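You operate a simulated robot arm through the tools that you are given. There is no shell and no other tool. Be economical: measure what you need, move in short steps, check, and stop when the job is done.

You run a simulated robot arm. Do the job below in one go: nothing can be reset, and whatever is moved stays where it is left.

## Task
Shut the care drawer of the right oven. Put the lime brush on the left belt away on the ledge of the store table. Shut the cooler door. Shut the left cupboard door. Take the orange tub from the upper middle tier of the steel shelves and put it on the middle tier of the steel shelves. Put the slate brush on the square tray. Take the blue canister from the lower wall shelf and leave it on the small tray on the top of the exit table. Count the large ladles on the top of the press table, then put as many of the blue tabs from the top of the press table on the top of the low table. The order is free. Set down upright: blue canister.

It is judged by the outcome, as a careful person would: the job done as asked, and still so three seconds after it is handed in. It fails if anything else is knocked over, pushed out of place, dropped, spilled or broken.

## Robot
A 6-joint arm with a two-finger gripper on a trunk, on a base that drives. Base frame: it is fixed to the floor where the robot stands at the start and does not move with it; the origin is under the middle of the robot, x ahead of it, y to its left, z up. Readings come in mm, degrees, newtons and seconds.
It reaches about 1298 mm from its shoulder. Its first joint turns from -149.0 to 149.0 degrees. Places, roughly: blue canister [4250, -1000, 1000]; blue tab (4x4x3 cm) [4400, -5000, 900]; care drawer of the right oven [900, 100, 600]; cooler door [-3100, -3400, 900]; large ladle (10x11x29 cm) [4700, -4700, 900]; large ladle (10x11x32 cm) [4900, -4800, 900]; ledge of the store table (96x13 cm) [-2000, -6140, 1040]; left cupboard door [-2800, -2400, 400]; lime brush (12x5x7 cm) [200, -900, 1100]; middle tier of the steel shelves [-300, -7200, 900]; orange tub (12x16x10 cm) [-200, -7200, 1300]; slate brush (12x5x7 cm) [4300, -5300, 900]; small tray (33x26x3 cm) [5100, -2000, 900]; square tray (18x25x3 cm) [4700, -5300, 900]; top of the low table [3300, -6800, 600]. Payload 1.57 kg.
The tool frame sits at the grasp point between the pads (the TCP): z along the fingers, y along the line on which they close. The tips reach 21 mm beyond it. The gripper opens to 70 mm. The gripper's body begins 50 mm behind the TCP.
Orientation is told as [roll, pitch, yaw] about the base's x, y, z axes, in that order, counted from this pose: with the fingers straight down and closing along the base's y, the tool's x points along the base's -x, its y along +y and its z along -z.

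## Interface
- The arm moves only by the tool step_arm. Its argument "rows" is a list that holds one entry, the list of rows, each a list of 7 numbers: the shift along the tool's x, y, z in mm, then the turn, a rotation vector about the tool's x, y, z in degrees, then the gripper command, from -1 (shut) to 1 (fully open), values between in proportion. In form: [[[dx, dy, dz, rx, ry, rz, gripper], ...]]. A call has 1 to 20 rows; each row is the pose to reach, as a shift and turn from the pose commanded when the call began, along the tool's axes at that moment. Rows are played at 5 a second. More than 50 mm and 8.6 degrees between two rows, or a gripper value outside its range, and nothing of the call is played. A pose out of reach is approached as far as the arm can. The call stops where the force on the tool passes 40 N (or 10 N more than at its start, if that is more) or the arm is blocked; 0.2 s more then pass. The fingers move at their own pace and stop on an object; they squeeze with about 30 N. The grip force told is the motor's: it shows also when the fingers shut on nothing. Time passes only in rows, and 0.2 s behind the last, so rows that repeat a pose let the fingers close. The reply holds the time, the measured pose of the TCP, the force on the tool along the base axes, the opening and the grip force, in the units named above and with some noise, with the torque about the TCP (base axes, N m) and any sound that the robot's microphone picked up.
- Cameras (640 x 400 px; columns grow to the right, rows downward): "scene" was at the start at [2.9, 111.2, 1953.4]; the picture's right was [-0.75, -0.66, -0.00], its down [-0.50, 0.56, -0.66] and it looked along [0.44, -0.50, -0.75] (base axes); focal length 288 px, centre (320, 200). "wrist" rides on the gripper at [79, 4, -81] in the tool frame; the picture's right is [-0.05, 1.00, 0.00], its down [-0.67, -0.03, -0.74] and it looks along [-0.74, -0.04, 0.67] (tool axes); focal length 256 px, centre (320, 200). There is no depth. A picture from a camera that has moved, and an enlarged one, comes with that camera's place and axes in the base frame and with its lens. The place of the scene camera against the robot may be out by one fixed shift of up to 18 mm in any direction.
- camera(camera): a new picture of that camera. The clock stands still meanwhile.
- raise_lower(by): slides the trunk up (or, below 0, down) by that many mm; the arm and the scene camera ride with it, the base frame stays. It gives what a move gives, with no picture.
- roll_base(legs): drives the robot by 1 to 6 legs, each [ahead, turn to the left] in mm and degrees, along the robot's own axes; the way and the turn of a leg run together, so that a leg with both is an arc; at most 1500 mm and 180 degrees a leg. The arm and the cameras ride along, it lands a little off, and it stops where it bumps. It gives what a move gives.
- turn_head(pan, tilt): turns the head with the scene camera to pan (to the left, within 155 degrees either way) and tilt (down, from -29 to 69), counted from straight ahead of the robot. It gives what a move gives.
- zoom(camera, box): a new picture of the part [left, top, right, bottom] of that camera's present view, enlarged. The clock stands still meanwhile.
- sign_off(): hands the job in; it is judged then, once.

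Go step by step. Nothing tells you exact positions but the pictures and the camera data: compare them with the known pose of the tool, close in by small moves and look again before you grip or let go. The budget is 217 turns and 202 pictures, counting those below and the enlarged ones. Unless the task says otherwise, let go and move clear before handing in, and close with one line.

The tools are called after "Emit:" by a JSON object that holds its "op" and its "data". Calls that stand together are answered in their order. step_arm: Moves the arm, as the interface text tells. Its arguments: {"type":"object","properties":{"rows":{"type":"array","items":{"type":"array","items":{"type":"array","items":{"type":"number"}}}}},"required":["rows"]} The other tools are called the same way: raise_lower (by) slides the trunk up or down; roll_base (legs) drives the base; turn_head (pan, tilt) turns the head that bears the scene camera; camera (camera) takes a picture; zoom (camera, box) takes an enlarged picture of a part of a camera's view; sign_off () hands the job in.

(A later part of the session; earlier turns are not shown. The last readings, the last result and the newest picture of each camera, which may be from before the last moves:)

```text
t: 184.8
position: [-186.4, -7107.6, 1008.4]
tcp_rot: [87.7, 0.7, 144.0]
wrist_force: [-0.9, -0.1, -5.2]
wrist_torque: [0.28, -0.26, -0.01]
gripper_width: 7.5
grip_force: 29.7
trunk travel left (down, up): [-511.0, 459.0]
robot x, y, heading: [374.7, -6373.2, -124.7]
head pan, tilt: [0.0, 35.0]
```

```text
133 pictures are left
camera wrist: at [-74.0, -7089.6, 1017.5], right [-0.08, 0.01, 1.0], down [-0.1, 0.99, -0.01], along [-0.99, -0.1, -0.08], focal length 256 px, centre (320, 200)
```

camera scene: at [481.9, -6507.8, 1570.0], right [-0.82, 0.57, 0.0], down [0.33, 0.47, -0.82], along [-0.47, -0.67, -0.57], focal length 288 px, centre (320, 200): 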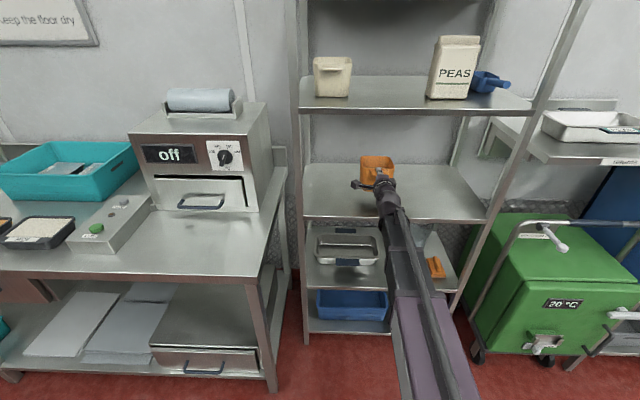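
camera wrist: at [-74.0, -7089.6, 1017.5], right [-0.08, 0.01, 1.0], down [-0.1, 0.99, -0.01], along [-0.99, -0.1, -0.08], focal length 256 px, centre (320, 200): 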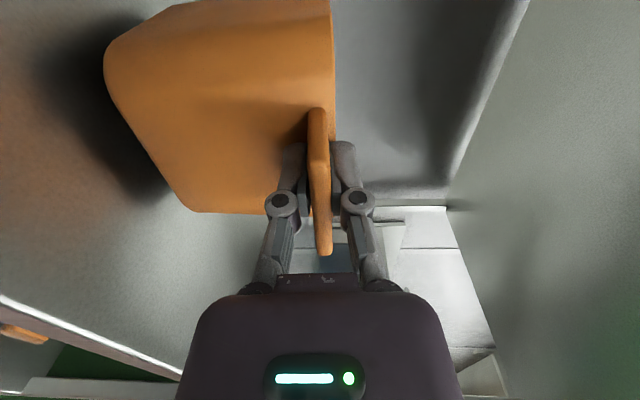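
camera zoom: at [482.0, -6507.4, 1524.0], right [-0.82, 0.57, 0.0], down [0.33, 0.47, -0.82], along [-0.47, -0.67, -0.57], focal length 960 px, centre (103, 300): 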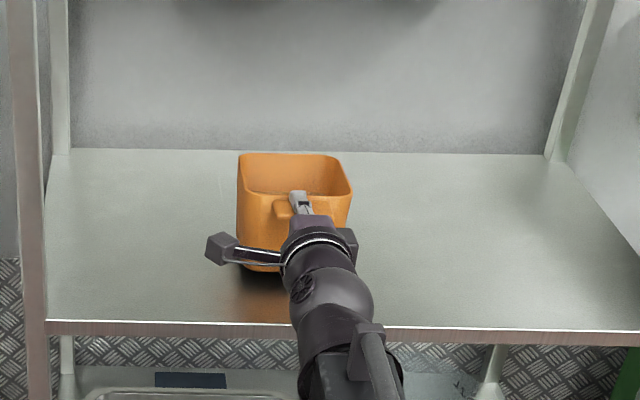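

Still above the surface; lower on in 5 mm steps watching the force.

Emit:
{"op": "raise_lower", "data": {"by": -6}}

Emit:
{"op": "raise_lower", "data": {"by": -4}}

Emit:
{"op": "raise_lower", "data": {"by": -4}}

Emit:
{"op": "raise_lower", "data": {"by": -3}}

Emit:
{"op": "camera", "data": {"camera": "wrist"}}

```text
t: 185.4
position: [-186.7, -7108.1, 1002.4]
tcp_rot: [87.6, 0.7, 144.1]
wrist_force: [0.7, -0.7, -4.5]
wrist_torque: [0.28, -0.27, -0.03]
gripper_width: 7.1
grip_force: 29.5
trunk travel left (down, up): [-505.0, 465.0]
robot x, y, heading: [371.3, -6368.8, -125.1]
head pan, tilt: [0.0, 35.0]
```

```text
t: 185.9
position: [-187.2, -7107.7, 997.3]
tcp_rot: [87.6, 0.8, 144.0]
wrist_force: [0.9, 1.0, -2.0]
wrist_torque: [0.09, 0.1, -0.04]
gripper_width: 7.2
grip_force: 29.7
trunk travel left (down, up): [-501.0, 469.0]
robot x, y, heading: [373.2, -6369.5, -125.1]
head pan, tilt: [0.0, 35.0]
```

```text
t: 186.4
position: [-185.0, -7107.3, 993.5]
tcp_rot: [87.7, 0.7, 144.1]
wrist_force: [0.5, 1.5, 1.2]
wrist_torque: [-0.11, 0.26, -0.14]
gripper_width: 7.3
grip_force: 30.0
trunk travel left (down, up): [-497.0, 473.0]
robot x, y, heading: [375.0, -6371.7, -124.9]
head pan, tilt: [0.0, 35.0]
```

```text
t: 187.0
position: [-186.1, -7106.8, 993.1]
tcp_rot: [87.8, 0.7, 143.9]
wrist_force: [2.5, 3.3, 8.1]
wrist_torque: [-0.58, 0.7, -0.12]
gripper_width: 7.7
grip_force: 29.7
trunk travel left (down, up): [-494.0, 476.0]
robot x, y, heading: [374.3, -6368.9, -125.0]
head pan, tilt: [0.0, 35.0]
```

```text
132 pictures are left
camera wrist: at [-73.2, -7088.4, 1001.9], right [-0.07, 0.01, 1.0], down [-0.1, 0.99, -0.01], along [-0.99, -0.1, -0.07], focal length 256 px, centre (320, 200)
```

wrist: 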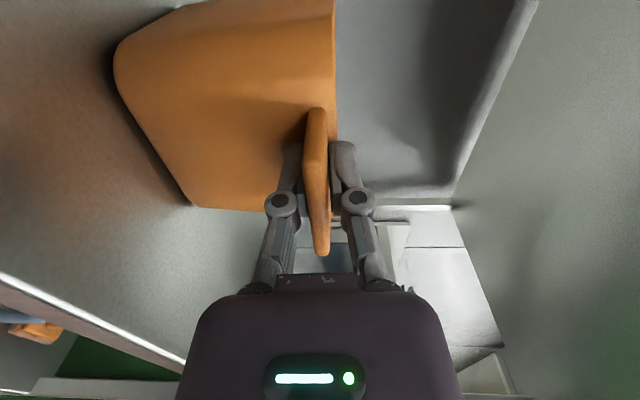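

It rests on the tier. I open and withdraw straight back.

Emit:
{"op": "step_arm", "data": {"rows": [[[0, 0, 0, 0, 0, 0, 0], [0, 0, 0, 0, 0, 0, 1], [0, 0, 0, 0, 0, 0, 1], [0, 0, -30, 0, 0, 0, 1], [0, 0, -70, 0, 0, 0, 1], [0, 0, -110, 0, 0, 0, 1]]]}}

Emit:
{"op": "zoom", "data": {"camera": "scene", "box": [290, 110, 480, 230]}}

```text
t: 188.4
position: [-123.6, -7019.0, 991.8]
tcp_rot: [87.8, 0.8, 144.1]
wrist_force: [0.7, 0.3, -0.4]
wrist_torque: [0.02, 0.0, 0.02]
gripper_width: 69.9
grip_force: 0.1
out of reach, approached as far as the arm can: row 6
trunk travel left (down, up): [-494.0, 476.0]
robot x, y, heading: [370.5, -6370.6, -125.0]
head pan, tilt: [0.0, 35.0]
```

```text
3.33 times, centred on (385, 170) of scene
camera zoom: at [482.5, -6506.8, 1507.1], right [-0.82, 0.57, 0.0], down [0.33, 0.47, -0.82], along [-0.47, -0.67, -0.57], focal length 960 px, centre (103, 300)
```

zoom: 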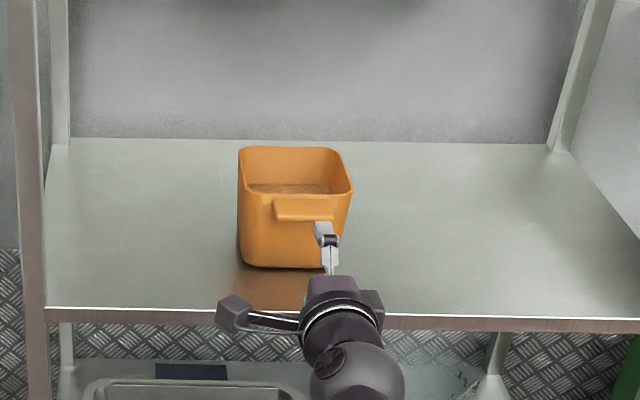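

The tub sits on the middle tier. I back away, raise the trunk and look toward the press and low tables.

Emit:
{"op": "roll_base", "data": {"legs": [[-450, 0]]}}

Emit:
{"op": "raise_lower", "data": {"by": 400}}

Emit:
{"op": "step_arm", "data": {"rows": [[[0, 0, 0, 0, 0, -8, 1], [0, 0, 0, 0, 0, -16, 1], [0, 0, 0, 0, 0, -24, 1], [0, 0, 0, 0, 0, -32, 1], [0, 0, 0, 0, 0, -40, 1], [0, 0, 0, 0, 0, -48, 1], [0, 0, 0, 0, 0, -56, 1], [0, 0, 0, 0, 0, -64, 1], [0, 0, 0, 0, 0, -72, 1], [0, 0, 0, 0, 0, -80, 1], [0, 0, 0, 0, 0, -88, 1], [0, 0, 0, 0, 0, -90, 1]]]}}

Emit:
{"op": "turn_head", "data": {"pan": 90, "tilt": 20}}

Emit:
{"op": "camera", "data": {"camera": "scene"}}

Emit:
{"op": "turn_head", "data": {"pan": 140, "tilt": 20}}

Emit:
{"op": "camera", "data": {"camera": "scene"}}

```text
t: 191.7
position: [138.1, -6642.1, 992.1]
tcp_rot: [87.9, 0.7, 143.9]
wrist_force: [-0.4, -0.4, 0.7]
wrist_torque: [0.02, -0.01, 0.04]
gripper_width: 70.1
grip_force: 0.0
trunk travel left (down, up): [-494.0, 476.0]
robot x, y, heading: [638.0, -5995.5, -125.1]
head pan, tilt: [0.0, 35.0]
```

```text
t: 195.5
position: [137.8, -6643.3, 1391.0]
tcp_rot: [87.8, 0.7, 143.9]
wrist_force: [-0.1, -0.6, 0.1]
wrist_torque: [0.03, -0.04, -0.01]
gripper_width: 70.2
grip_force: 0.1
trunk travel left (down, up): [-894.0, 76.0]
robot x, y, heading: [633.2, -5995.5, -125.3]
head pan, tilt: [0.0, 35.0]
```

```text
t: 198.1
position: [137.9, -6641.9, 1391.7]
tcp_rot: [14.6, -87.7, -140.6]
wrist_force: [0.1, -0.1, -0.4]
wrist_torque: [-0.02, -0.04, -0.02]
gripper_width: 70.0
grip_force: 0.1
trunk travel left (down, up): [-894.0, 76.0]
robot x, y, heading: [635.1, -5992.5, -125.2]
head pan, tilt: [0.0, 35.0]
```

```text
t: 199.7
position: [137.5, -6641.7, 1391.9]
tcp_rot: [17.6, -87.7, -143.7]
wrist_force: [-0.1, 1.5, -0.1]
wrist_torque: [0.0, 0.01, -0.04]
gripper_width: 70.1
grip_force: 0.1
trunk travel left (down, up): [-894.0, 76.0]
robot x, y, heading: [640.9, -5993.7, -125.1]
head pan, tilt: [90.0, 20.0]
```

```text
130 pictures are left
camera scene: at [872.2, -6112.7, 1930.9], right [-0.58, -0.82, 0.0], down [-0.28, 0.2, -0.94], along [0.77, -0.54, -0.34], focal length 288 px, centre (320, 200)
```

scene: 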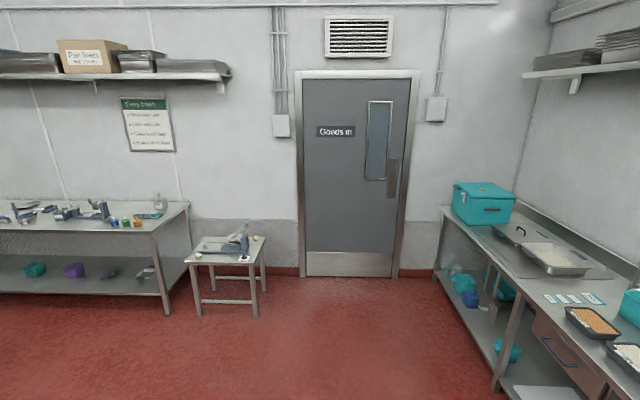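

```text
t: 200.9
position: [137.4, -6644.4, 1391.6]
tcp_rot: [17.6, -87.7, -143.5]
wrist_force: [0.6, -0.2, 0.4]
wrist_torque: [-0.02, 0.02, 0.02]
gripper_width: 70.0
grip_force: 0.0
trunk travel left (down, up): [-894.0, 76.0]
robot x, y, heading: [635.6, -5992.2, -125.0]
head pan, tilt: [140.0, 20.0]
```

```text
129 pictures are left
camera scene: at [886.1, -6035.2, 1930.9], right [0.26, -0.97, 0.0], down [-0.33, -0.09, -0.94], along [0.91, 0.24, -0.34], focal length 288 px, centre (320, 200)
```

scene: 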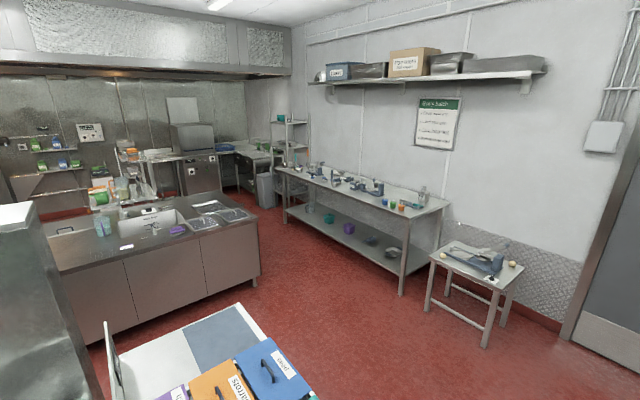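

The long table at the end wall is the press table and the small one beside it the low table. I fold the gripper down and drive around the counter end toward the press table.

Emit:
{"op": "step_arm", "data": {"rows": [[[15, 0, -4, 0, 7.4, 0, 1], [31, 0, -10, 0, 14.8, 0, 1], [47, 0, -20, 0, 22.2, 0, 1], [62, 0, -32, 0, 29.6, 0, 1], [78, 0, -45, 0, 37, 0, 1], [93, 0, -60, 0, 44.4, 0, 1], [108, 0, -77, 0, 51.8, 0, 1], [124, 0, -95, 0, 59.2, 0, 1], [140, 0, -114, 0, 66.6, 0, 1], [155, 0, -134, 0, 74, 0, 1], [170, 0, -154, 0, 81.4, 0, 1], [185, 0, -175, 0, 87.7, 0, 1]]]}}

Emit:
{"op": "roll_base", "data": {"legs": [[0, 88], [1500, 0], [0, 84], [1400, 0], [800, 0]]}}

Emit:
{"op": "turn_head", "data": {"pan": -50, "tilt": 30}}

Emit:
{"op": "camera", "data": {"camera": "scene"}}

```text
t: 203.5
position: [246.2, -6496.5, 1213.1]
tcp_rot: [0.7, -0.1, -126.0]
wrist_force: [0.5, -0.3, 0.0]
wrist_torque: [0.02, 0.0, -0.04]
gripper_width: 69.7
grip_force: 0.0
out of reach, approached as far as the arm can: row 1, 2, 3, 4, 5, 6, 7, 8, 9, 10, 11
trunk travel left (down, up): [-894.0, 76.0]
robot x, y, heading: [632.8, -5995.8, -125.3]
head pan, tilt: [140.0, 20.0]
```

```text
t: 236.6
position: [3748.7, -4755.1, 1211.7]
tcp_rot: [0.7, -0.1, 46.9]
wrist_force: [0.1, 0.3, -0.1]
wrist_torque: [0.0, 0.02, -0.01]
gripper_width: 69.8
grip_force: 0.0
trunk travel left (down, up): [-894.0, 76.0]
robot x, y, heading: [3297.5, -5203.9, 47.8]
head pan, tilt: [140.0, 20.0]
```

```text
t: 239.4
position: [3748.1, -4754.1, 1212.8]
tcp_rot: [0.8, -0.1, 46.7]
wrist_force: [0.8, -0.2, 0.2]
wrist_torque: [0.0, -0.02, 0.0]
gripper_width: 69.7
grip_force: 0.1
trunk travel left (down, up): [-894.0, 76.0]
robot x, y, heading: [3299.0, -5205.9, 47.7]
head pan, tilt: [-50.0, 30.0]
```

```text
128 pictures are left
camera scene: at [3228.5, -5130.2, 1914.8], right [-0.04, -1.0, 0.0], down [-0.5, 0.02, -0.87], along [0.87, -0.03, -0.5], focal length 288 px, centre (320, 200)
```

scene: 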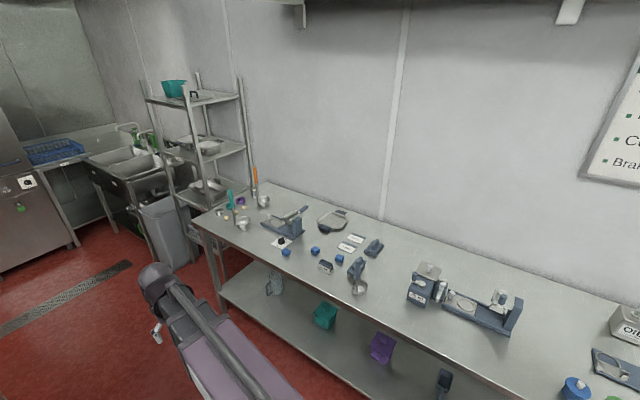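

I stand beside the press table. Zooming in on its top.

Emit:
{"op": "zoom", "data": {"camera": "scene", "box": [190, 170, 400, 300]}}

Emit:
{"op": "zoom", "data": {"camera": "scene", "box": [380, 230, 640, 400]}}

Emit:
{"op": "zoom", "data": {"camera": "scene", "box": [195, 160, 285, 250]}}

```text
3.05 times, centred on (295, 235) of scene
camera zoom: at [3228.5, -5130.2, 1914.8], right [-0.04, -1.0, 0.0], down [-0.5, 0.02, -0.87], along [0.87, -0.03, -0.5], focal length 878 px, centre (396, 93)
```

zoom: 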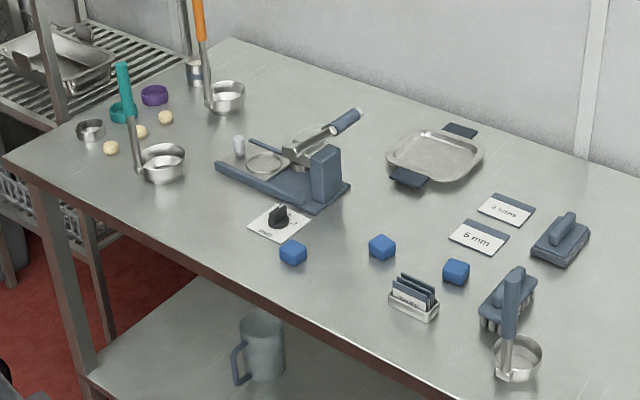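

```text
2.35 times, centred on (510, 315) of scene
camera zoom: at [3228.5, -5130.2, 1914.8], right [-0.04, -1.0, 0.0], down [-0.5, 0.02, -0.87], along [0.87, -0.03, -0.5], focal length 678 px, centre (-127, -71)
```

zoom: 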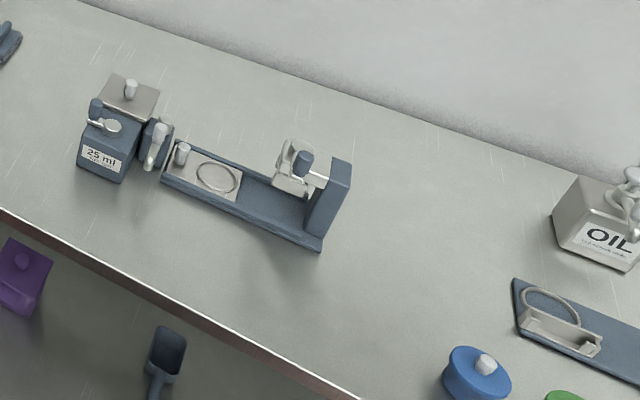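

```text
4.44 times, centred on (240, 205) of scene
camera zoom: at [3228.5, -5130.2, 1914.8], right [-0.04, -1.0, 0.0], down [-0.5, 0.02, -0.87], along [0.87, -0.03, -0.5], focal length 1280 px, centre (676, 178)
```

zoom: 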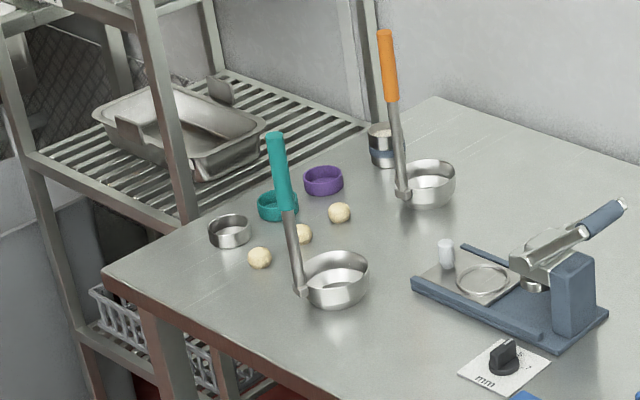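

Two large ladles (teal and orange handle) and a smaller slate one are seen so far, plus three blue tabs. I check the right end of the table and the low table.

Emit:
{"op": "turn_head", "data": {"pan": -85, "tilt": 30}}

Emit:
{"op": "camera", "data": {"camera": "scene"}}

```text
t: 240.4
position: [3747.6, -4754.4, 1212.3]
tcp_rot: [0.6, -0.1, 46.8]
wrist_force: [1.0, -0.8, 0.2]
wrist_torque: [0.0, 0.0, 0.01]
gripper_width: 70.1
grip_force: 0.0
trunk travel left (down, up): [-894.0, 76.0]
robot x, y, heading: [3298.2, -5204.5, 47.8]
head pan, tilt: [-85.0, 30.0]
```

```text
124 pictures are left
camera scene: at [3210.1, -5181.4, 1914.8], right [-0.6, -0.8, 0.0], down [-0.4, 0.3, -0.87], along [0.69, -0.52, -0.5], focal length 288 px, centre (320, 200)
```

scene: 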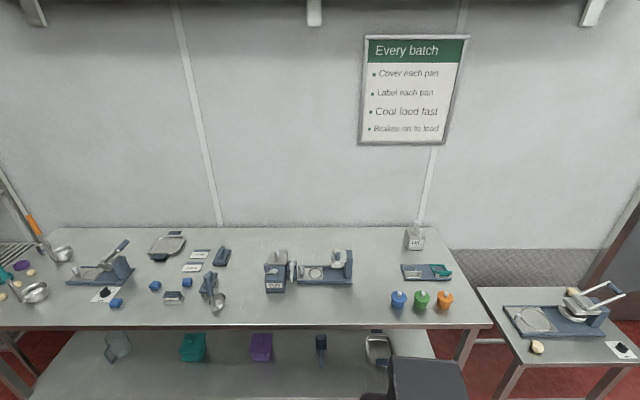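

Two large ladles it is, so two tabs. I move closer so the brush, tray and tabs are all in reach.

Emit:
{"op": "raise_lower", "data": {"by": 70}}

Emit:
{"op": "roll_base", "data": {"legs": [[0, -27.7], [363, 0], [0, -40]]}}

Emit:
{"op": "turn_head", "data": {"pan": 0, "tilt": 50}}

Emit:
{"op": "camera", "data": {"camera": "scene"}}

Emit:
{"op": "camera", "data": {"camera": "wrist"}}

```text
t: 241.5
position: [3747.5, -4754.1, 1281.9]
tcp_rot: [0.7, -0.2, 46.9]
wrist_force: [0.1, -0.5, 0.0]
wrist_torque: [0.0, -0.02, 0.02]
gripper_width: 70.0
grip_force: 0.1
trunk travel left (down, up): [-964.0, 6.0]
robot x, y, heading: [3298.6, -5203.5, 47.8]
head pan, tilt: [-85.0, 30.0]
```

```text
t: 248.9
position: [4228.2, -5318.3, 1282.9]
tcp_rot: [0.6, 0.0, -20.0]
wrist_force: [-0.1, 0.3, 0.0]
wrist_torque: [-0.02, 0.06, 0.02]
gripper_width: 69.9
grip_force: 0.0
trunk travel left (down, up): [-964.0, 6.0]
robot x, y, heading: [3639.2, -5085.0, -19.2]
head pan, tilt: [-85.0, 30.0]
```

```text
t: 250.5
position: [4226.9, -5320.4, 1282.8]
tcp_rot: [0.6, 0.0, -19.9]
wrist_force: [-0.5, -0.4, -0.1]
wrist_torque: [-0.03, 0.01, -0.01]
gripper_width: 69.7
grip_force: 0.1
trunk travel left (down, up): [-964.0, 6.0]
robot x, y, heading: [3635.6, -5087.5, -19.1]
head pan, tilt: [0.0, 50.0]
```

```text
123 pictures are left
camera scene: at [3717.2, -4938.3, 1955.3], right [-0.33, -0.95, 0.0], down [-0.72, 0.25, -0.64], along [0.61, -0.21, -0.77], focal length 288 px, centre (320, 200)
```

scene: 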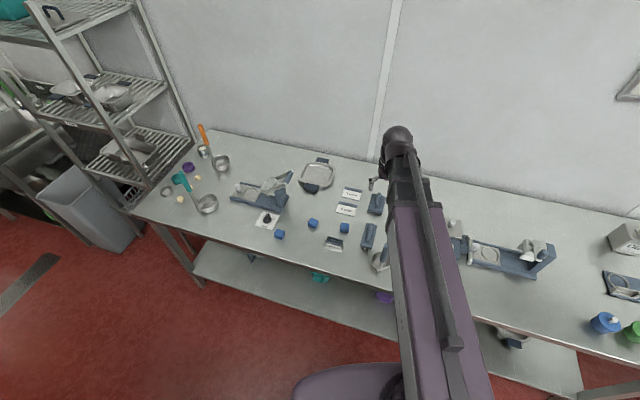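

```text
122 pictures are left
camera wrist: at [4154.2, -5290.1, 1364.8], right [0.39, 0.92, 0.01], down [0.61, -0.27, 0.75], along [0.69, -0.28, -0.67], focal length 256 px, centre (320, 200)
```

wrist: 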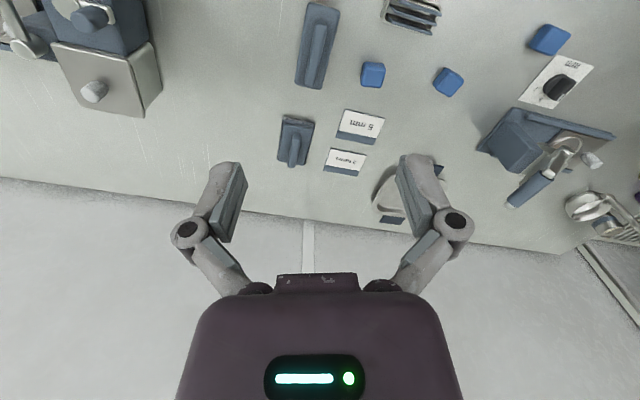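

The slate brush is at about (4277,-5343), angle -32°. I align above it and come down part way.

Emit:
{"op": "step_arm", "data": {"rows": [[[-28, -2, 0, 0, 0, 6, 1], [-55, -5, 0, 0, 0, 12, 1]]]}}

Emit:
{"op": "raise_lower", "data": {"by": -250}}

Emit:
{"op": "camera", "data": {"camera": "wrist"}}

```text
t: 251.1
position: [4276.7, -5344.7, 1282.6]
tcp_rot: [0.7, 0.0, -32.1]
wrist_force: [-0.3, -0.1, 0.3]
wrist_torque: [-0.03, -0.01, -0.03]
gripper_width: 69.9
grip_force: 0.0
trunk travel left (down, up): [-964.0, 6.0]
robot x, y, heading: [3635.5, -5084.1, -19.1]
head pan, tilt: [0.0, 50.0]
```

```text
t: 253.7
position: [4275.6, -5343.9, 1032.0]
tcp_rot: [0.8, 0.0, -31.9]
wrist_force: [0.0, 0.1, 0.5]
wrist_torque: [-0.03, -0.03, -0.01]
gripper_width: 69.9
grip_force: 0.0
trunk travel left (down, up): [-714.0, 256.0]
robot x, y, heading: [3634.0, -5086.0, -19.0]
head pan, tilt: [0.0, 50.0]
```

```text
121 pictures are left
camera wrist: at [4211.2, -5300.1, 1115.1], right [0.57, 0.82, 0.01], down [0.54, -0.39, 0.74], along [0.61, -0.42, -0.67], focal length 256 px, centre (320, 200)
```

wrist: 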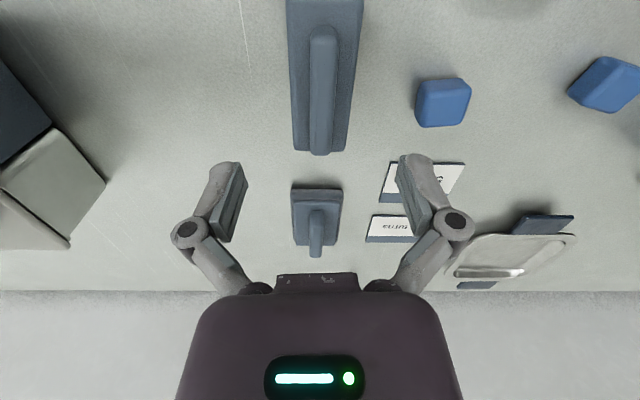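

The small ladle's handle stands near the wrist camera's side, so I check clearance in the scene view.

Emit:
{"op": "zoom", "data": {"camera": "scene", "box": [320, 100, 480, 220]}}

Emit:
{"op": "turn_head", "data": {"pan": 15, "tilt": 60}}

Emit:
{"op": "camera", "data": {"camera": "scene"}}

```text
3.33 times, centred on (400, 160) of scene
camera zoom: at [3717.2, -4938.2, 1705.4], right [-0.33, -0.95, 0.0], down [-0.72, 0.25, -0.64], along [0.61, -0.21, -0.77], focal length 960 px, centre (53, 333)
```

zoom: 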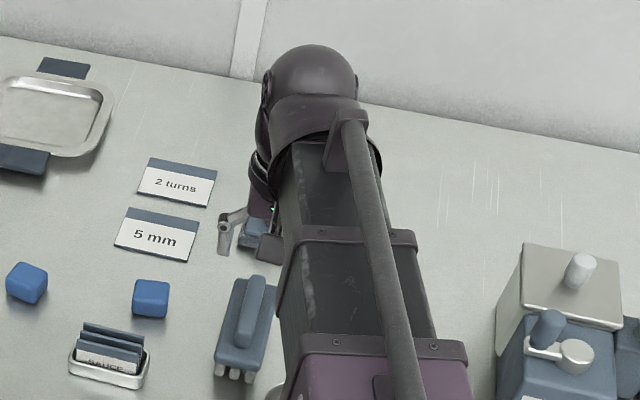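

```text
t: 254.4
position: [4277.5, -5346.2, 1033.1]
tcp_rot: [0.7, 0.0, -32.0]
wrist_force: [-0.1, -0.1, 0.3]
wrist_torque: [0.01, -0.02, -0.06]
gripper_width: 70.0
grip_force: 0.1
trunk travel left (down, up): [-714.0, 256.0]
robot x, y, heading: [3638.9, -5084.8, -18.8]
head pan, tilt: [15.0, 60.0]
```

```text
119 pictures are left
camera scene: at [3710.9, -4917.8, 1692.8], right [-0.07, -1.0, 0.0], down [-0.86, 0.06, -0.5], along [0.5, -0.04, -0.87], focal length 288 px, centre (320, 200)
```

scene: 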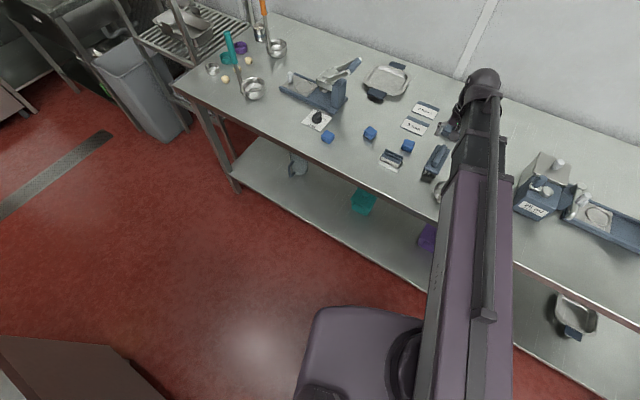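

The arm beam would pass over the small ladle, so I raise and shift the robot along the table to approach the brush from the other side.

Emit:
{"op": "raise_lower", "data": {"by": 250}}

Emit:
{"op": "roll_base", "data": {"legs": [[0, 72], [430, 0], [0, -80]]}}

Emit:
{"op": "turn_head", "data": {"pan": -5, "tilt": 50}}

Emit:
{"op": "camera", "data": {"camera": "scene"}}

Emit:
{"op": "camera", "data": {"camera": "wrist"}}

```text
t: 257.0
position: [4275.3, -5344.1, 1283.6]
tcp_rot: [0.7, 0.0, -32.0]
wrist_force: [0.4, -0.6, -0.4]
wrist_torque: [-0.04, 0.01, -0.01]
gripper_width: 70.2
grip_force: 0.0
trunk travel left (down, up): [-964.0, 6.0]
robot x, y, heading: [3637.4, -5083.6, -19.0]
head pan, tilt: [15.0, 60.0]
```

```text
t: 269.8
position: [4484.5, -5116.4, 1283.8]
tcp_rot: [0.6, 0.0, -42.3]
wrist_force: [0.7, 1.2, 0.3]
wrist_torque: [0.01, -0.02, -0.02]
gripper_width: 70.0
grip_force: 0.0
trunk travel left (down, up): [-964.0, 6.0]
robot x, y, heading: [3894.5, -4762.5, -29.2]
head pan, tilt: [15.0, 60.0]
```

```text
t: 270.7
position: [4483.1, -5118.0, 1281.7]
tcp_rot: [0.6, 0.1, -42.5]
wrist_force: [-0.4, -0.2, -1.2]
wrist_torque: [0.03, 0.02, 0.04]
gripper_width: 69.9
grip_force: 0.0
trunk travel left (down, up): [-964.0, 6.0]
robot x, y, heading: [3892.1, -4758.8, -29.5]
head pan, tilt: [-5.0, 50.0]
```

```text
118 pictures are left
camera scene: at [3995.6, -4637.9, 1955.3], right [-0.56, -0.83, 0.0], down [-0.63, 0.43, -0.64], along [0.53, -0.36, -0.77], focal length 288 px, centre (320, 200)
```

scene: 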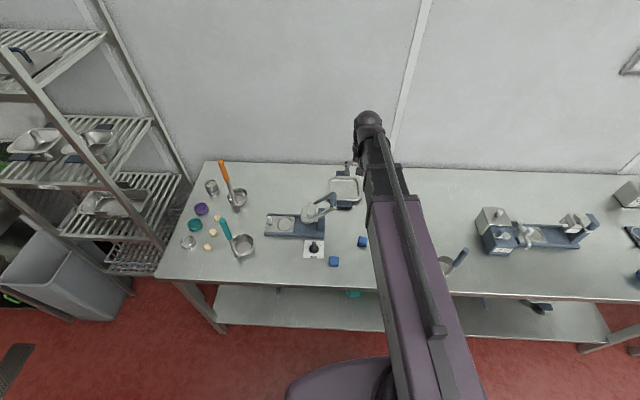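

```text
117 pictures are left
camera wrist: at [4428.1, -5062.3, 1365.0], right [0.71, 0.7, 0.01], down [0.46, -0.48, 0.74], along [0.53, -0.52, -0.67], focal length 256 px, centre (320, 200)
```

wrist: 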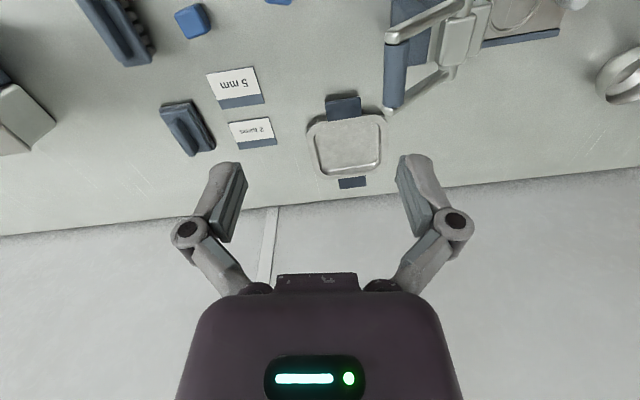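

Now the arm can reach the brush without crossing the ladle. I move above it and descend part way.

Emit:
{"op": "step_arm", "data": {"rows": [[[1, -44, 0, 0, 0, -1.5, 1], [2, -88, 0, 0, 0, -3, 1], [3, -132, 0, 0, 0, -4.5, 1], [4, -176, 0, 0, 0, -6, 1], [5, -220, 0, 0, 0, -7.5, 1], [6, -265, 0, 0, 0, -9, 1], [6, -310, 0, 0, 0, -10.4, 1]]]}}

Emit:
{"op": "raise_lower", "data": {"by": -240}}

Emit:
{"op": "camera", "data": {"camera": "wrist"}}

Emit:
{"op": "turn_head", "data": {"pan": -15, "tilt": 50}}

Emit:
{"op": "camera", "data": {"camera": "scene"}}

```text
t: 272.3
position: [4269.3, -5344.0, 1281.9]
tcp_rot: [0.8, -0.1, -31.9]
wrist_force: [-0.5, 0.4, 0.6]
wrist_torque: [0.03, 0.0, -0.03]
gripper_width: 69.9
grip_force: 0.0
out of reach, approached as far as the arm can: row 2, 5, 7
trunk travel left (down, up): [-964.0, 6.0]
robot x, y, heading: [3892.0, -4764.4, -29.3]
head pan, tilt: [-5.0, 50.0]
```

```text
t: 274.8
position: [4270.9, -5342.2, 1043.4]
tcp_rot: [0.7, -0.1, -32.0]
wrist_force: [0.3, -0.2, 0.1]
wrist_torque: [-0.03, -0.01, -0.03]
gripper_width: 70.1
grip_force: 0.0
trunk travel left (down, up): [-724.0, 246.0]
robot x, y, heading: [3893.8, -4761.4, -29.0]
head pan, tilt: [-5.0, 50.0]
```

```text
116 pictures are left
camera wrist: at [4204.8, -5297.8, 1124.9], right [0.57, 0.82, 0.01], down [0.54, -0.39, 0.75], along [0.62, -0.42, -0.67], focal length 256 px, centre (320, 200)
```

wrist: 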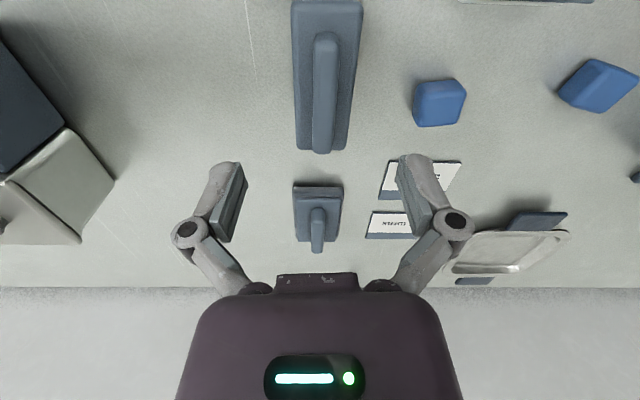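

```text
t: 275.5
position: [4269.6, -5341.5, 1043.9]
tcp_rot: [0.7, -0.1, -32.0]
wrist_force: [1.4, -0.2, 0.4]
wrist_torque: [0.03, -0.03, 0.0]
gripper_width: 70.0
grip_force: 0.1
trunk travel left (down, up): [-724.0, 246.0]
robot x, y, heading: [3890.0, -4761.4, -29.2]
head pan, tilt: [-15.0, 50.0]
```

```text
115 pictures are left
camera scene: at [3987.1, -4648.4, 1715.3], right [-0.7, -0.72, 0.0], down [-0.55, 0.53, -0.64], along [0.46, -0.45, -0.77], focal length 288 px, centre (320, 200)
```

scene: 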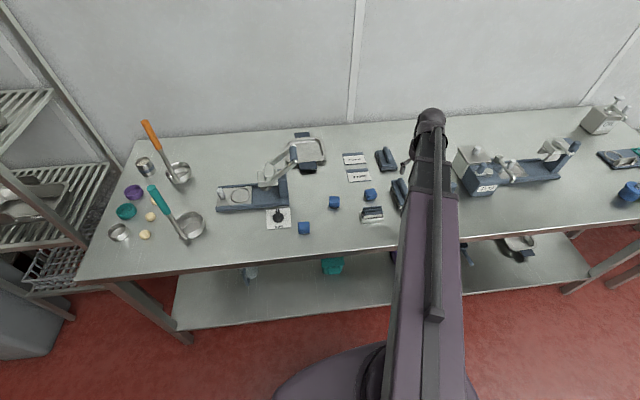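

Small correction (5, 4 mm, 2°) and descend 60 mm, then look.

Emit:
{"op": "step_arm", "data": {"rows": [[[-5, 3.5, 0, 0, 0, 2, 1]]]}}

Emit:
{"op": "raise_lower", "data": {"by": -62}}

Emit:
{"op": "camera", "data": {"camera": "wrist"}}

```text
t: 275.9
position: [4276.0, -5343.1, 1042.7]
tcp_rot: [0.7, -0.1, -34.0]
wrist_force: [0.0, -0.7, 1.4]
wrist_torque: [0.01, 0.01, 0.02]
gripper_width: 69.9
grip_force: 0.1
trunk travel left (down, up): [-724.0, 246.0]
robot x, y, heading: [3893.2, -4758.6, -29.1]
head pan, tilt: [-15.0, 50.0]
```

```text
t: 276.9
position: [4275.4, -5341.1, 981.6]
tcp_rot: [0.8, 0.0, -34.0]
wrist_force: [0.3, -0.4, -0.1]
wrist_torque: [0.0, 0.01, 0.01]
gripper_width: 70.1
grip_force: 0.1
trunk travel left (down, up): [-662.0, 308.0]
robot x, y, heading: [3894.8, -4761.7, -29.0]
head pan, tilt: [-15.0, 50.0]
```

```text
114 pictures are left
camera wrist: at [4212.4, -5295.6, 1062.9], right [0.6, 0.8, 0.01], down [0.53, -0.41, 0.75], along [0.6, -0.44, -0.67], focal length 256 px, centre (320, 200)
```

wrist: 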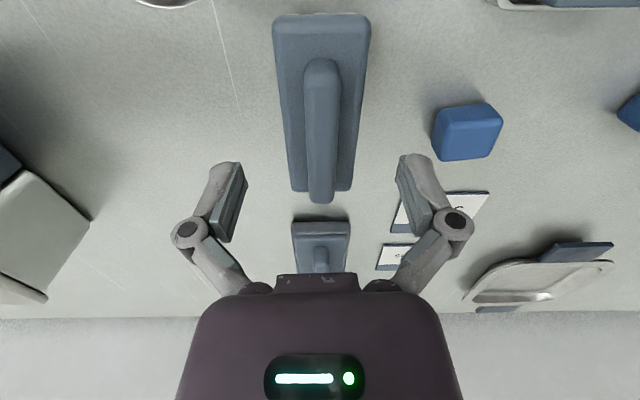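

Ridge top is at about z 957; I lower 24 mm and grip.

Emit:
{"op": "raise_lower", "data": {"by": -24}}

Emit:
{"op": "step_arm", "data": {"rows": [[[0, 0, 0, 0, 0, 0, -1], [0, 0, 0, 0, 0, 0, -1], [0, 0, 0, 0, 0, 0, -1], [0, 0, 0, 0, 0, 0, -1]]]}}

Emit:
{"op": "camera", "data": {"camera": "wrist"}}

```text
t: 277.6
position: [4275.7, -5341.9, 955.7]
tcp_rot: [0.7, -0.2, -33.9]
wrist_force: [-0.1, -0.7, -0.6]
wrist_torque: [-0.02, 0.0, 0.03]
gripper_width: 70.0
grip_force: 0.1
trunk travel left (down, up): [-638.0, 332.0]
robot x, y, heading: [3891.9, -4763.3, -29.2]
head pan, tilt: [-15.0, 50.0]
```

```text
t: 278.6
position: [4275.8, -5341.0, 958.1]
tcp_rot: [0.6, -0.1, -34.0]
wrist_force: [-0.5, -0.2, 4.0]
wrist_torque: [-0.01, 0.04, -0.06]
gripper_width: 17.0
grip_force: 29.8
trunk travel left (down, up): [-638.0, 332.0]
robot x, y, heading: [3897.5, -4760.3, -29.3]
head pan, tilt: [-15.0, 50.0]
```

```text
113 pictures are left
camera wrist: at [4212.4, -5295.4, 1039.1], right [0.6, 0.8, 0.01], down [0.53, -0.41, 0.75], along [0.6, -0.44, -0.67], focal length 256 px, centre (320, 200)
```

wrist: 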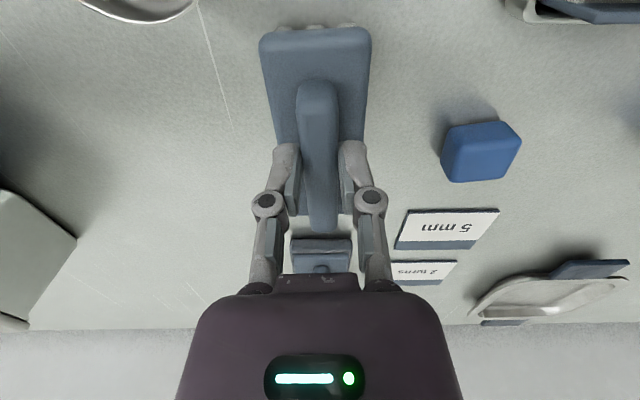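

Gripped. I lift and carry it over the square tray.

Emit:
{"op": "raise_lower", "data": {"by": 250}}

Emit:
{"op": "step_arm", "data": {"rows": [[[-31.6, 31.7, 0, 0, 0, 0.3, -1], [-63.2, 63.4, 0, 0, 0, 0.6, -1], [-94.8, 95.1, 0, 0, 0, 0.9, -1], [-126.4, 126.8, 0, 0, 0, 1.2, -1], [-158, 158.5, 0, 0, 0, 1.5, -1], [-189.6, 190.2, 0, 0, 0, 1.8, -1], [-221.2, 221.9, 0, 0, 0, 2.1, -1], [-252.8, 253.6, 0, 0, 0, 2.4, -1], [-284.4, 285.3, 0, 0, 0, 2.7, -1], [-316, 317, 0, 0, 0, 3, -1]]]}}

Emit:
{"op": "camera", "data": {"camera": "wrist"}}

Emit:
{"op": "camera", "data": {"camera": "scene"}}

```text
t: 281.2
position: [4276.0, -5342.3, 1206.5]
tcp_rot: [0.7, -0.1, -33.9]
wrist_force: [-0.4, -0.3, -0.7]
wrist_torque: [-0.01, 0.01, 0.0]
gripper_width: 17.5
grip_force: 30.2
trunk travel left (down, up): [-888.0, 82.0]
robot x, y, heading: [3894.8, -4762.4, -29.0]
head pan, tilt: [-15.0, 50.0]
```

```text
t: 283.4
position: [4717.2, -5259.0, 1205.8]
tcp_rot: [0.7, -0.1, -37.2]
wrist_force: [-0.4, 0.2, -0.5]
wrist_torque: [-0.03, 0.03, 0.0]
gripper_width: 17.4
grip_force: 30.0
out of reach, approached as far as the arm can: row 7, 8, 9, 10
trunk travel left (down, up): [-888.0, 82.0]
robot x, y, heading: [3891.1, -4758.8, -29.3]
head pan, tilt: [-15.0, 50.0]
```

```text
112 pictures are left
camera wrist: at [4656.2, -5208.4, 1288.2], right [0.64, 0.76, 0.01], down [0.5, -0.44, 0.74], along [0.57, -0.47, -0.67], focal length 256 px, centre (320, 200)
```

wrist: 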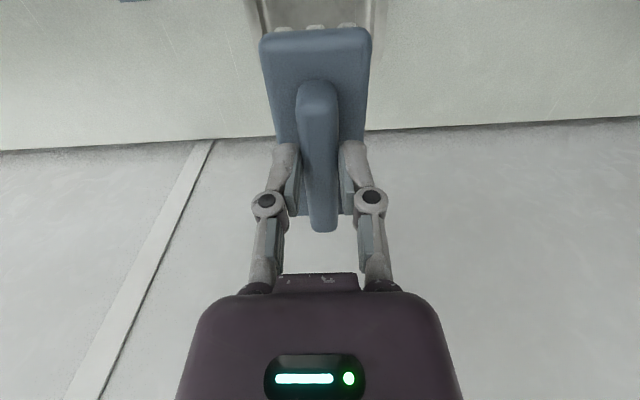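

```text
111 pictures are left
camera scene: at [3988.8, -4648.4, 1879.2], right [-0.7, -0.72, 0.0], down [-0.55, 0.53, -0.64], along [0.46, -0.45, -0.77], focal length 288 px, centre (320, 200)
```

scene: 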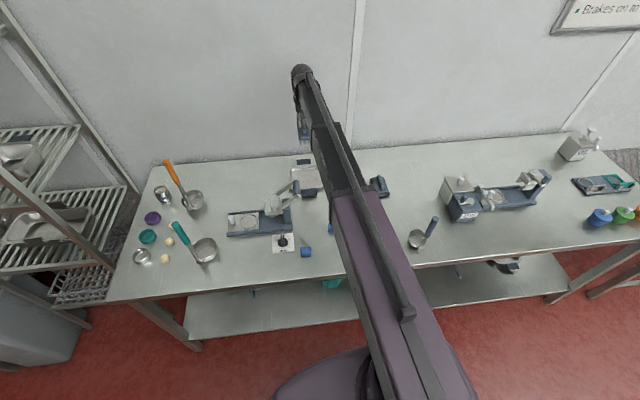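

The tray is right below. I descend 170 mm and look.

Emit:
{"op": "raise_lower", "data": {"by": -170}}

Emit:
{"op": "camera", "data": {"camera": "wrist"}}

Emit:
{"op": "zoom", "data": {"camera": "scene", "box": [230, 60, 390, 180]}}

```text
t: 285.3
position: [4715.1, -5258.1, 1036.7]
tcp_rot: [0.7, -0.1, -37.0]
wrist_force: [0.0, -0.8, -0.8]
wrist_torque: [0.02, -0.03, 0.0]
gripper_width: 17.5
grip_force: 29.6
trunk travel left (down, up): [-718.0, 252.0]
robot x, y, heading: [3893.1, -4761.6, -29.1]
head pan, tilt: [-15.0, 50.0]
```

```text
110 pictures are left
camera wrist: at [4654.5, -5208.3, 1118.9], right [0.64, 0.77, 0.01], down [0.5, -0.44, 0.74], along [0.58, -0.47, -0.67], focal length 256 px, centre (320, 200)
```

wrist: 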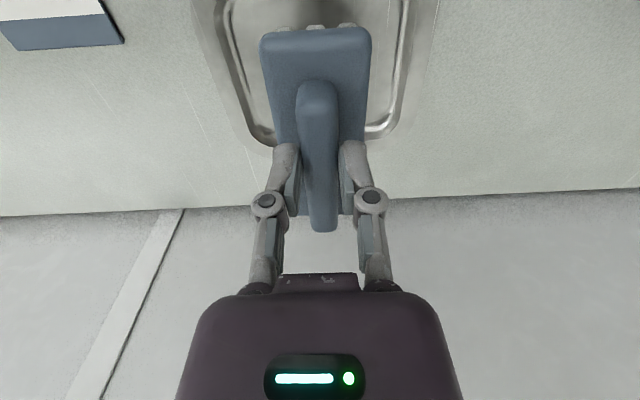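

```text
3.33 times, centred on (310, 120) of scene
camera zoom: at [3987.2, -4648.5, 1709.3], right [-0.7, -0.72, 0.0], down [-0.55, 0.53, -0.64], along [0.46, -0.45, -0.77], focal length 960 px, centre (353, 467)
```

zoom: 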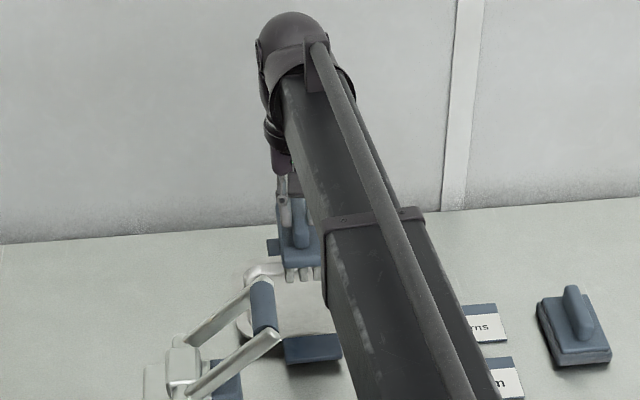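

The tray centre is ~25 mm nearer; I shift back and lower to just above.

Emit:
{"op": "step_arm", "data": {"rows": [[[25, 1, 0, 0, 0, 0, -1]]]}}

Emit:
{"op": "raise_lower", "data": {"by": -58}}

Emit:
{"op": "camera", "data": {"camera": "wrist"}}

Emit:
{"op": "zoom", "data": {"camera": "scene", "box": [230, 60, 390, 180]}}

```text
t: 285.7
position: [4696.1, -5241.2, 1037.0]
tcp_rot: [0.7, 0.0, -37.0]
wrist_force: [-0.4, -0.9, -1.0]
wrist_torque: [-0.02, 0.01, 0.02]
gripper_width: 17.1
grip_force: 30.1
trunk travel left (down, up): [-718.0, 252.0]
robot x, y, heading: [3897.2, -4762.4, -29.1]
head pan, tilt: [-15.0, 50.0]
```

```text
t: 286.7
position: [4696.8, -5242.5, 978.6]
tcp_rot: [0.7, 0.0, -36.9]
wrist_force: [-0.1, 0.4, -0.7]
wrist_torque: [0.01, 0.02, -0.03]
gripper_width: 17.1
grip_force: 29.7
trunk travel left (down, up): [-660.0, 310.0]
robot x, y, heading: [3889.4, -4760.8, -28.9]
head pan, tilt: [-15.0, 50.0]
```

```text
108 pictures are left
camera wrist: at [4635.1, -5192.5, 1060.9], right [0.64, 0.77, 0.01], down [0.5, -0.44, 0.74], along [0.58, -0.47, -0.67], focal length 256 px, centre (320, 200)
```

wrist: 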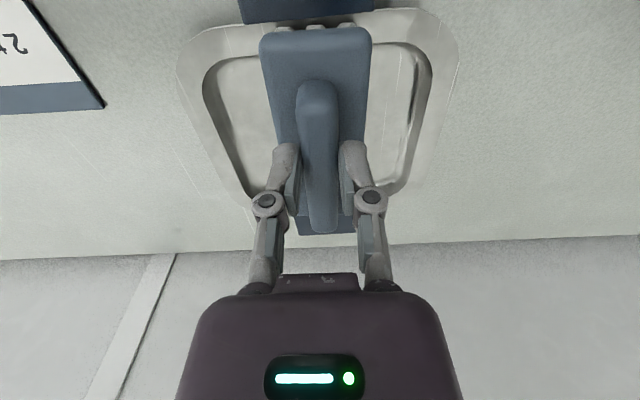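

```text
3.33 times, centred on (310, 120) of scene
camera zoom: at [3987.1, -4648.5, 1651.3], right [-0.7, -0.72, 0.0], down [-0.55, 0.53, -0.64], along [0.46, -0.45, -0.77], focal length 960 px, centre (353, 467)
```

zoom: 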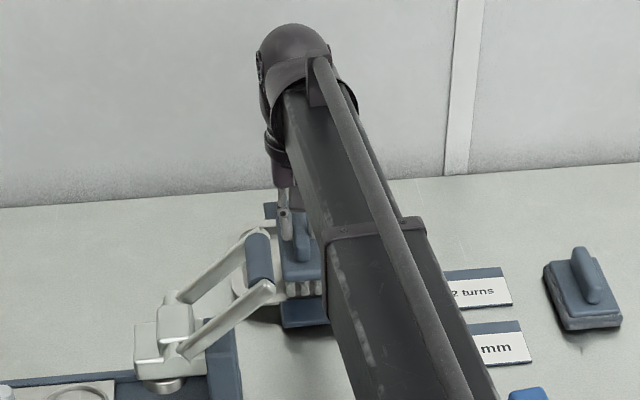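

The press lever stays clear of the beam with ~30 mm gap. I lower the last bit in small steps.

Emit:
{"op": "raise_lower", "data": {"by": -10}}

Emit:
{"op": "raise_lower", "data": {"by": -4}}

Emit:
{"op": "raise_lower", "data": {"by": -3}}

Emit:
{"op": "zoom", "data": {"camera": "scene", "box": [230, 60, 390, 180]}}

```text
t: 287.3
position: [4694.5, -5241.1, 968.0]
tcp_rot: [0.7, -0.1, -37.0]
wrist_force: [4.1, -1.8, 11.7]
wrist_torque: [0.06, 0.1, 0.0]
gripper_width: 17.5
grip_force: 30.1
trunk travel left (down, up): [-650.0, 320.0]
robot x, y, heading: [3892.1, -4760.8, -29.3]
head pan, tilt: [-15.0, 50.0]
```

```text
t: 287.8
position: [4694.7, -5241.2, 965.6]
tcp_rot: [0.7, 0.0, -37.0]
wrist_force: [4.4, -1.1, 14.6]
wrist_torque: [0.05, 0.16, -0.06]
gripper_width: 17.2
grip_force: 30.2
trunk travel left (down, up): [-646.0, 324.0]
robot x, y, heading: [3894.7, -4761.1, -29.0]
head pan, tilt: [-15.0, 50.0]
```

```text
t: 288.3
position: [4695.6, -5241.9, 962.2]
tcp_rot: [0.7, -0.1, -36.9]
wrist_force: [4.2, -1.6, 15.1]
wrist_torque: [0.09, 0.18, -0.03]
gripper_width: 17.6
grip_force: 29.8
trunk travel left (down, up): [-643.0, 327.0]
robot x, y, heading: [3891.2, -4763.3, -29.5]
head pan, tilt: [-15.0, 50.0]
```

```text
3.33 times, centred on (310, 120) of scene
camera zoom: at [3985.9, -4647.6, 1634.3], right [-0.7, -0.72, 0.0], down [-0.55, 0.53, -0.64], along [0.46, -0.45, -0.77], focal length 960 px, centre (353, 467)
```

zoom: 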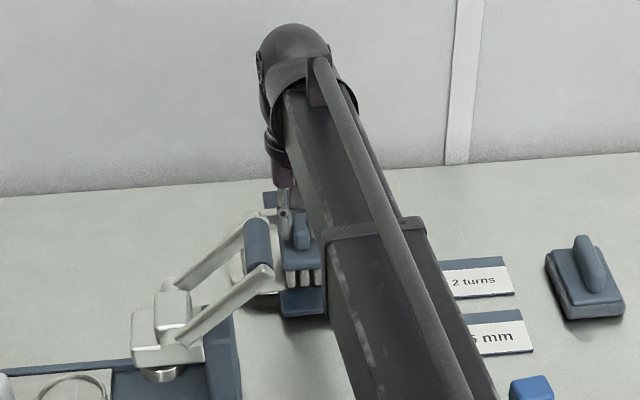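

The brush's near end is catching the near rim: the tray body is centred ~28 mm farther out than I placed. I lift, shift outward and re-check.

Emit:
{"op": "raise_lower", "data": {"by": 45}}

Emit:
{"op": "step_arm", "data": {"rows": [[[-14, 0, 0, 0, 0, 0, -1], [-28, 0, 0, 0, 0, 0, -1]]]}}

Emit:
{"op": "camera", "data": {"camera": "wrist"}}

Emit:
{"op": "zoom", "data": {"camera": "scene", "box": [250, 70, 350, 145]}}

```text
t: 289.2
position: [4696.1, -5242.3, 1006.5]
tcp_rot: [0.7, 0.0, -37.0]
wrist_force: [0.2, 0.6, -1.3]
wrist_torque: [0.04, 0.01, 0.02]
gripper_width: 17.4
grip_force: 30.4
trunk travel left (down, up): [-688.0, 282.0]
robot x, y, heading: [3895.2, -4760.8, -29.1]
head pan, tilt: [-15.0, 50.0]
```

```text
t: 289.8
position: [4718.4, -5258.9, 1006.3]
tcp_rot: [0.7, 0.1, -37.1]
wrist_force: [0.3, 0.6, -1.3]
wrist_torque: [0.0, -0.01, 0.01]
gripper_width: 17.2
grip_force: 30.3
trunk travel left (down, up): [-688.0, 282.0]
robot x, y, heading: [3893.5, -4760.5, -29.1]
head pan, tilt: [-15.0, 50.0]
```

```text
105 pictures are left
camera wrist: at [4657.3, -5209.5, 1088.7], right [0.64, 0.77, 0.01], down [0.5, -0.44, 0.74], along [0.58, -0.47, -0.67], focal length 256 px, centre (320, 200)
```

wrist: 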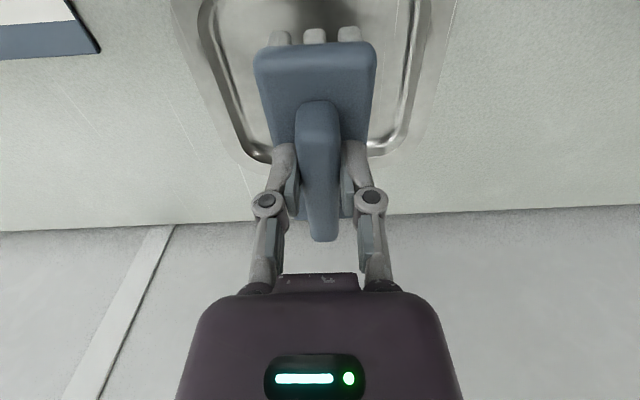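

```text
5.33 times, centred on (300, 108) of scene
camera zoom: at [3987.4, -4648.6, 1679.3], right [-0.7, -0.72, 0.0], down [-0.55, 0.53, -0.64], along [0.46, -0.45, -0.77], focal length 1536 px, centre (427, 693)
```

zoom: 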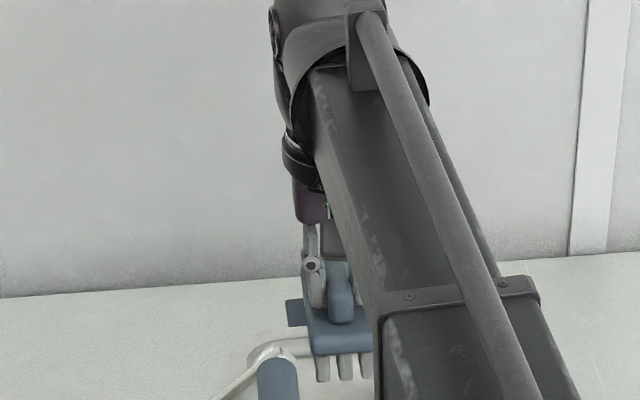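

Now centred within a few mm. Lowering again in steps.

Emit:
{"op": "raise_lower", "data": {"by": -30}}

Emit:
{"op": "raise_lower", "data": {"by": -6}}

Emit:
{"op": "raise_lower", "data": {"by": -5}}

Emit:
{"op": "camera", "data": {"camera": "wrist"}}

```text
t: 290.5
position: [4717.0, -5257.5, 976.1]
tcp_rot: [0.6, 0.0, -37.1]
wrist_force: [0.3, 0.6, -0.7]
wrist_torque: [0.01, -0.01, -0.01]
gripper_width: 17.4
grip_force: 30.3
trunk travel left (down, up): [-658.0, 312.0]
robot x, y, heading: [3890.7, -4762.4, -29.3]
head pan, tilt: [-15.0, 50.0]
```

```text
t: 291.1
position: [4717.9, -5258.6, 970.5]
tcp_rot: [0.8, 0.0, -37.0]
wrist_force: [0.3, 0.4, 0.1]
wrist_torque: [0.01, 0.0, -0.05]
gripper_width: 17.4
grip_force: 29.8
trunk travel left (down, up): [-652.0, 318.0]
robot x, y, heading: [3892.7, -4762.8, -29.1]
head pan, tilt: [-15.0, 50.0]
```

```text
t: 291.6
position: [4718.3, -5260.1, 965.3]
tcp_rot: [0.7, -0.1, -37.0]
wrist_force: [-0.3, 1.1, -0.7]
wrist_torque: [0.02, -0.03, 0.0]
gripper_width: 17.1
grip_force: 29.8
trunk travel left (down, up): [-647.0, 323.0]
robot x, y, heading: [3888.6, -4759.9, -29.1]
head pan, tilt: [-15.0, 50.0]
```

```text
103 pictures are left
camera wrist: at [4657.0, -5209.3, 1047.8], right [0.64, 0.77, 0.01], down [0.5, -0.44, 0.74], along [0.58, -0.47, -0.67], focal length 256 px, centre (320, 200)
```

wrist: 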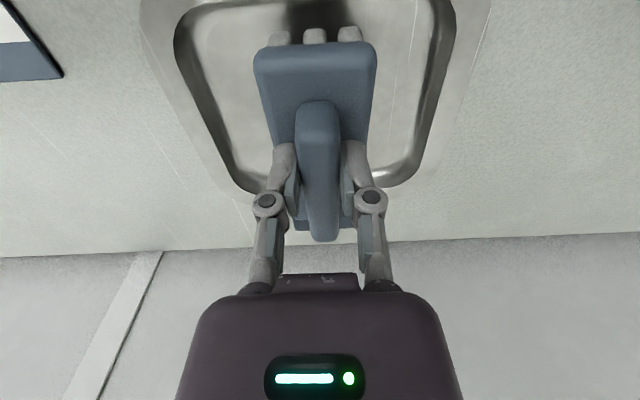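

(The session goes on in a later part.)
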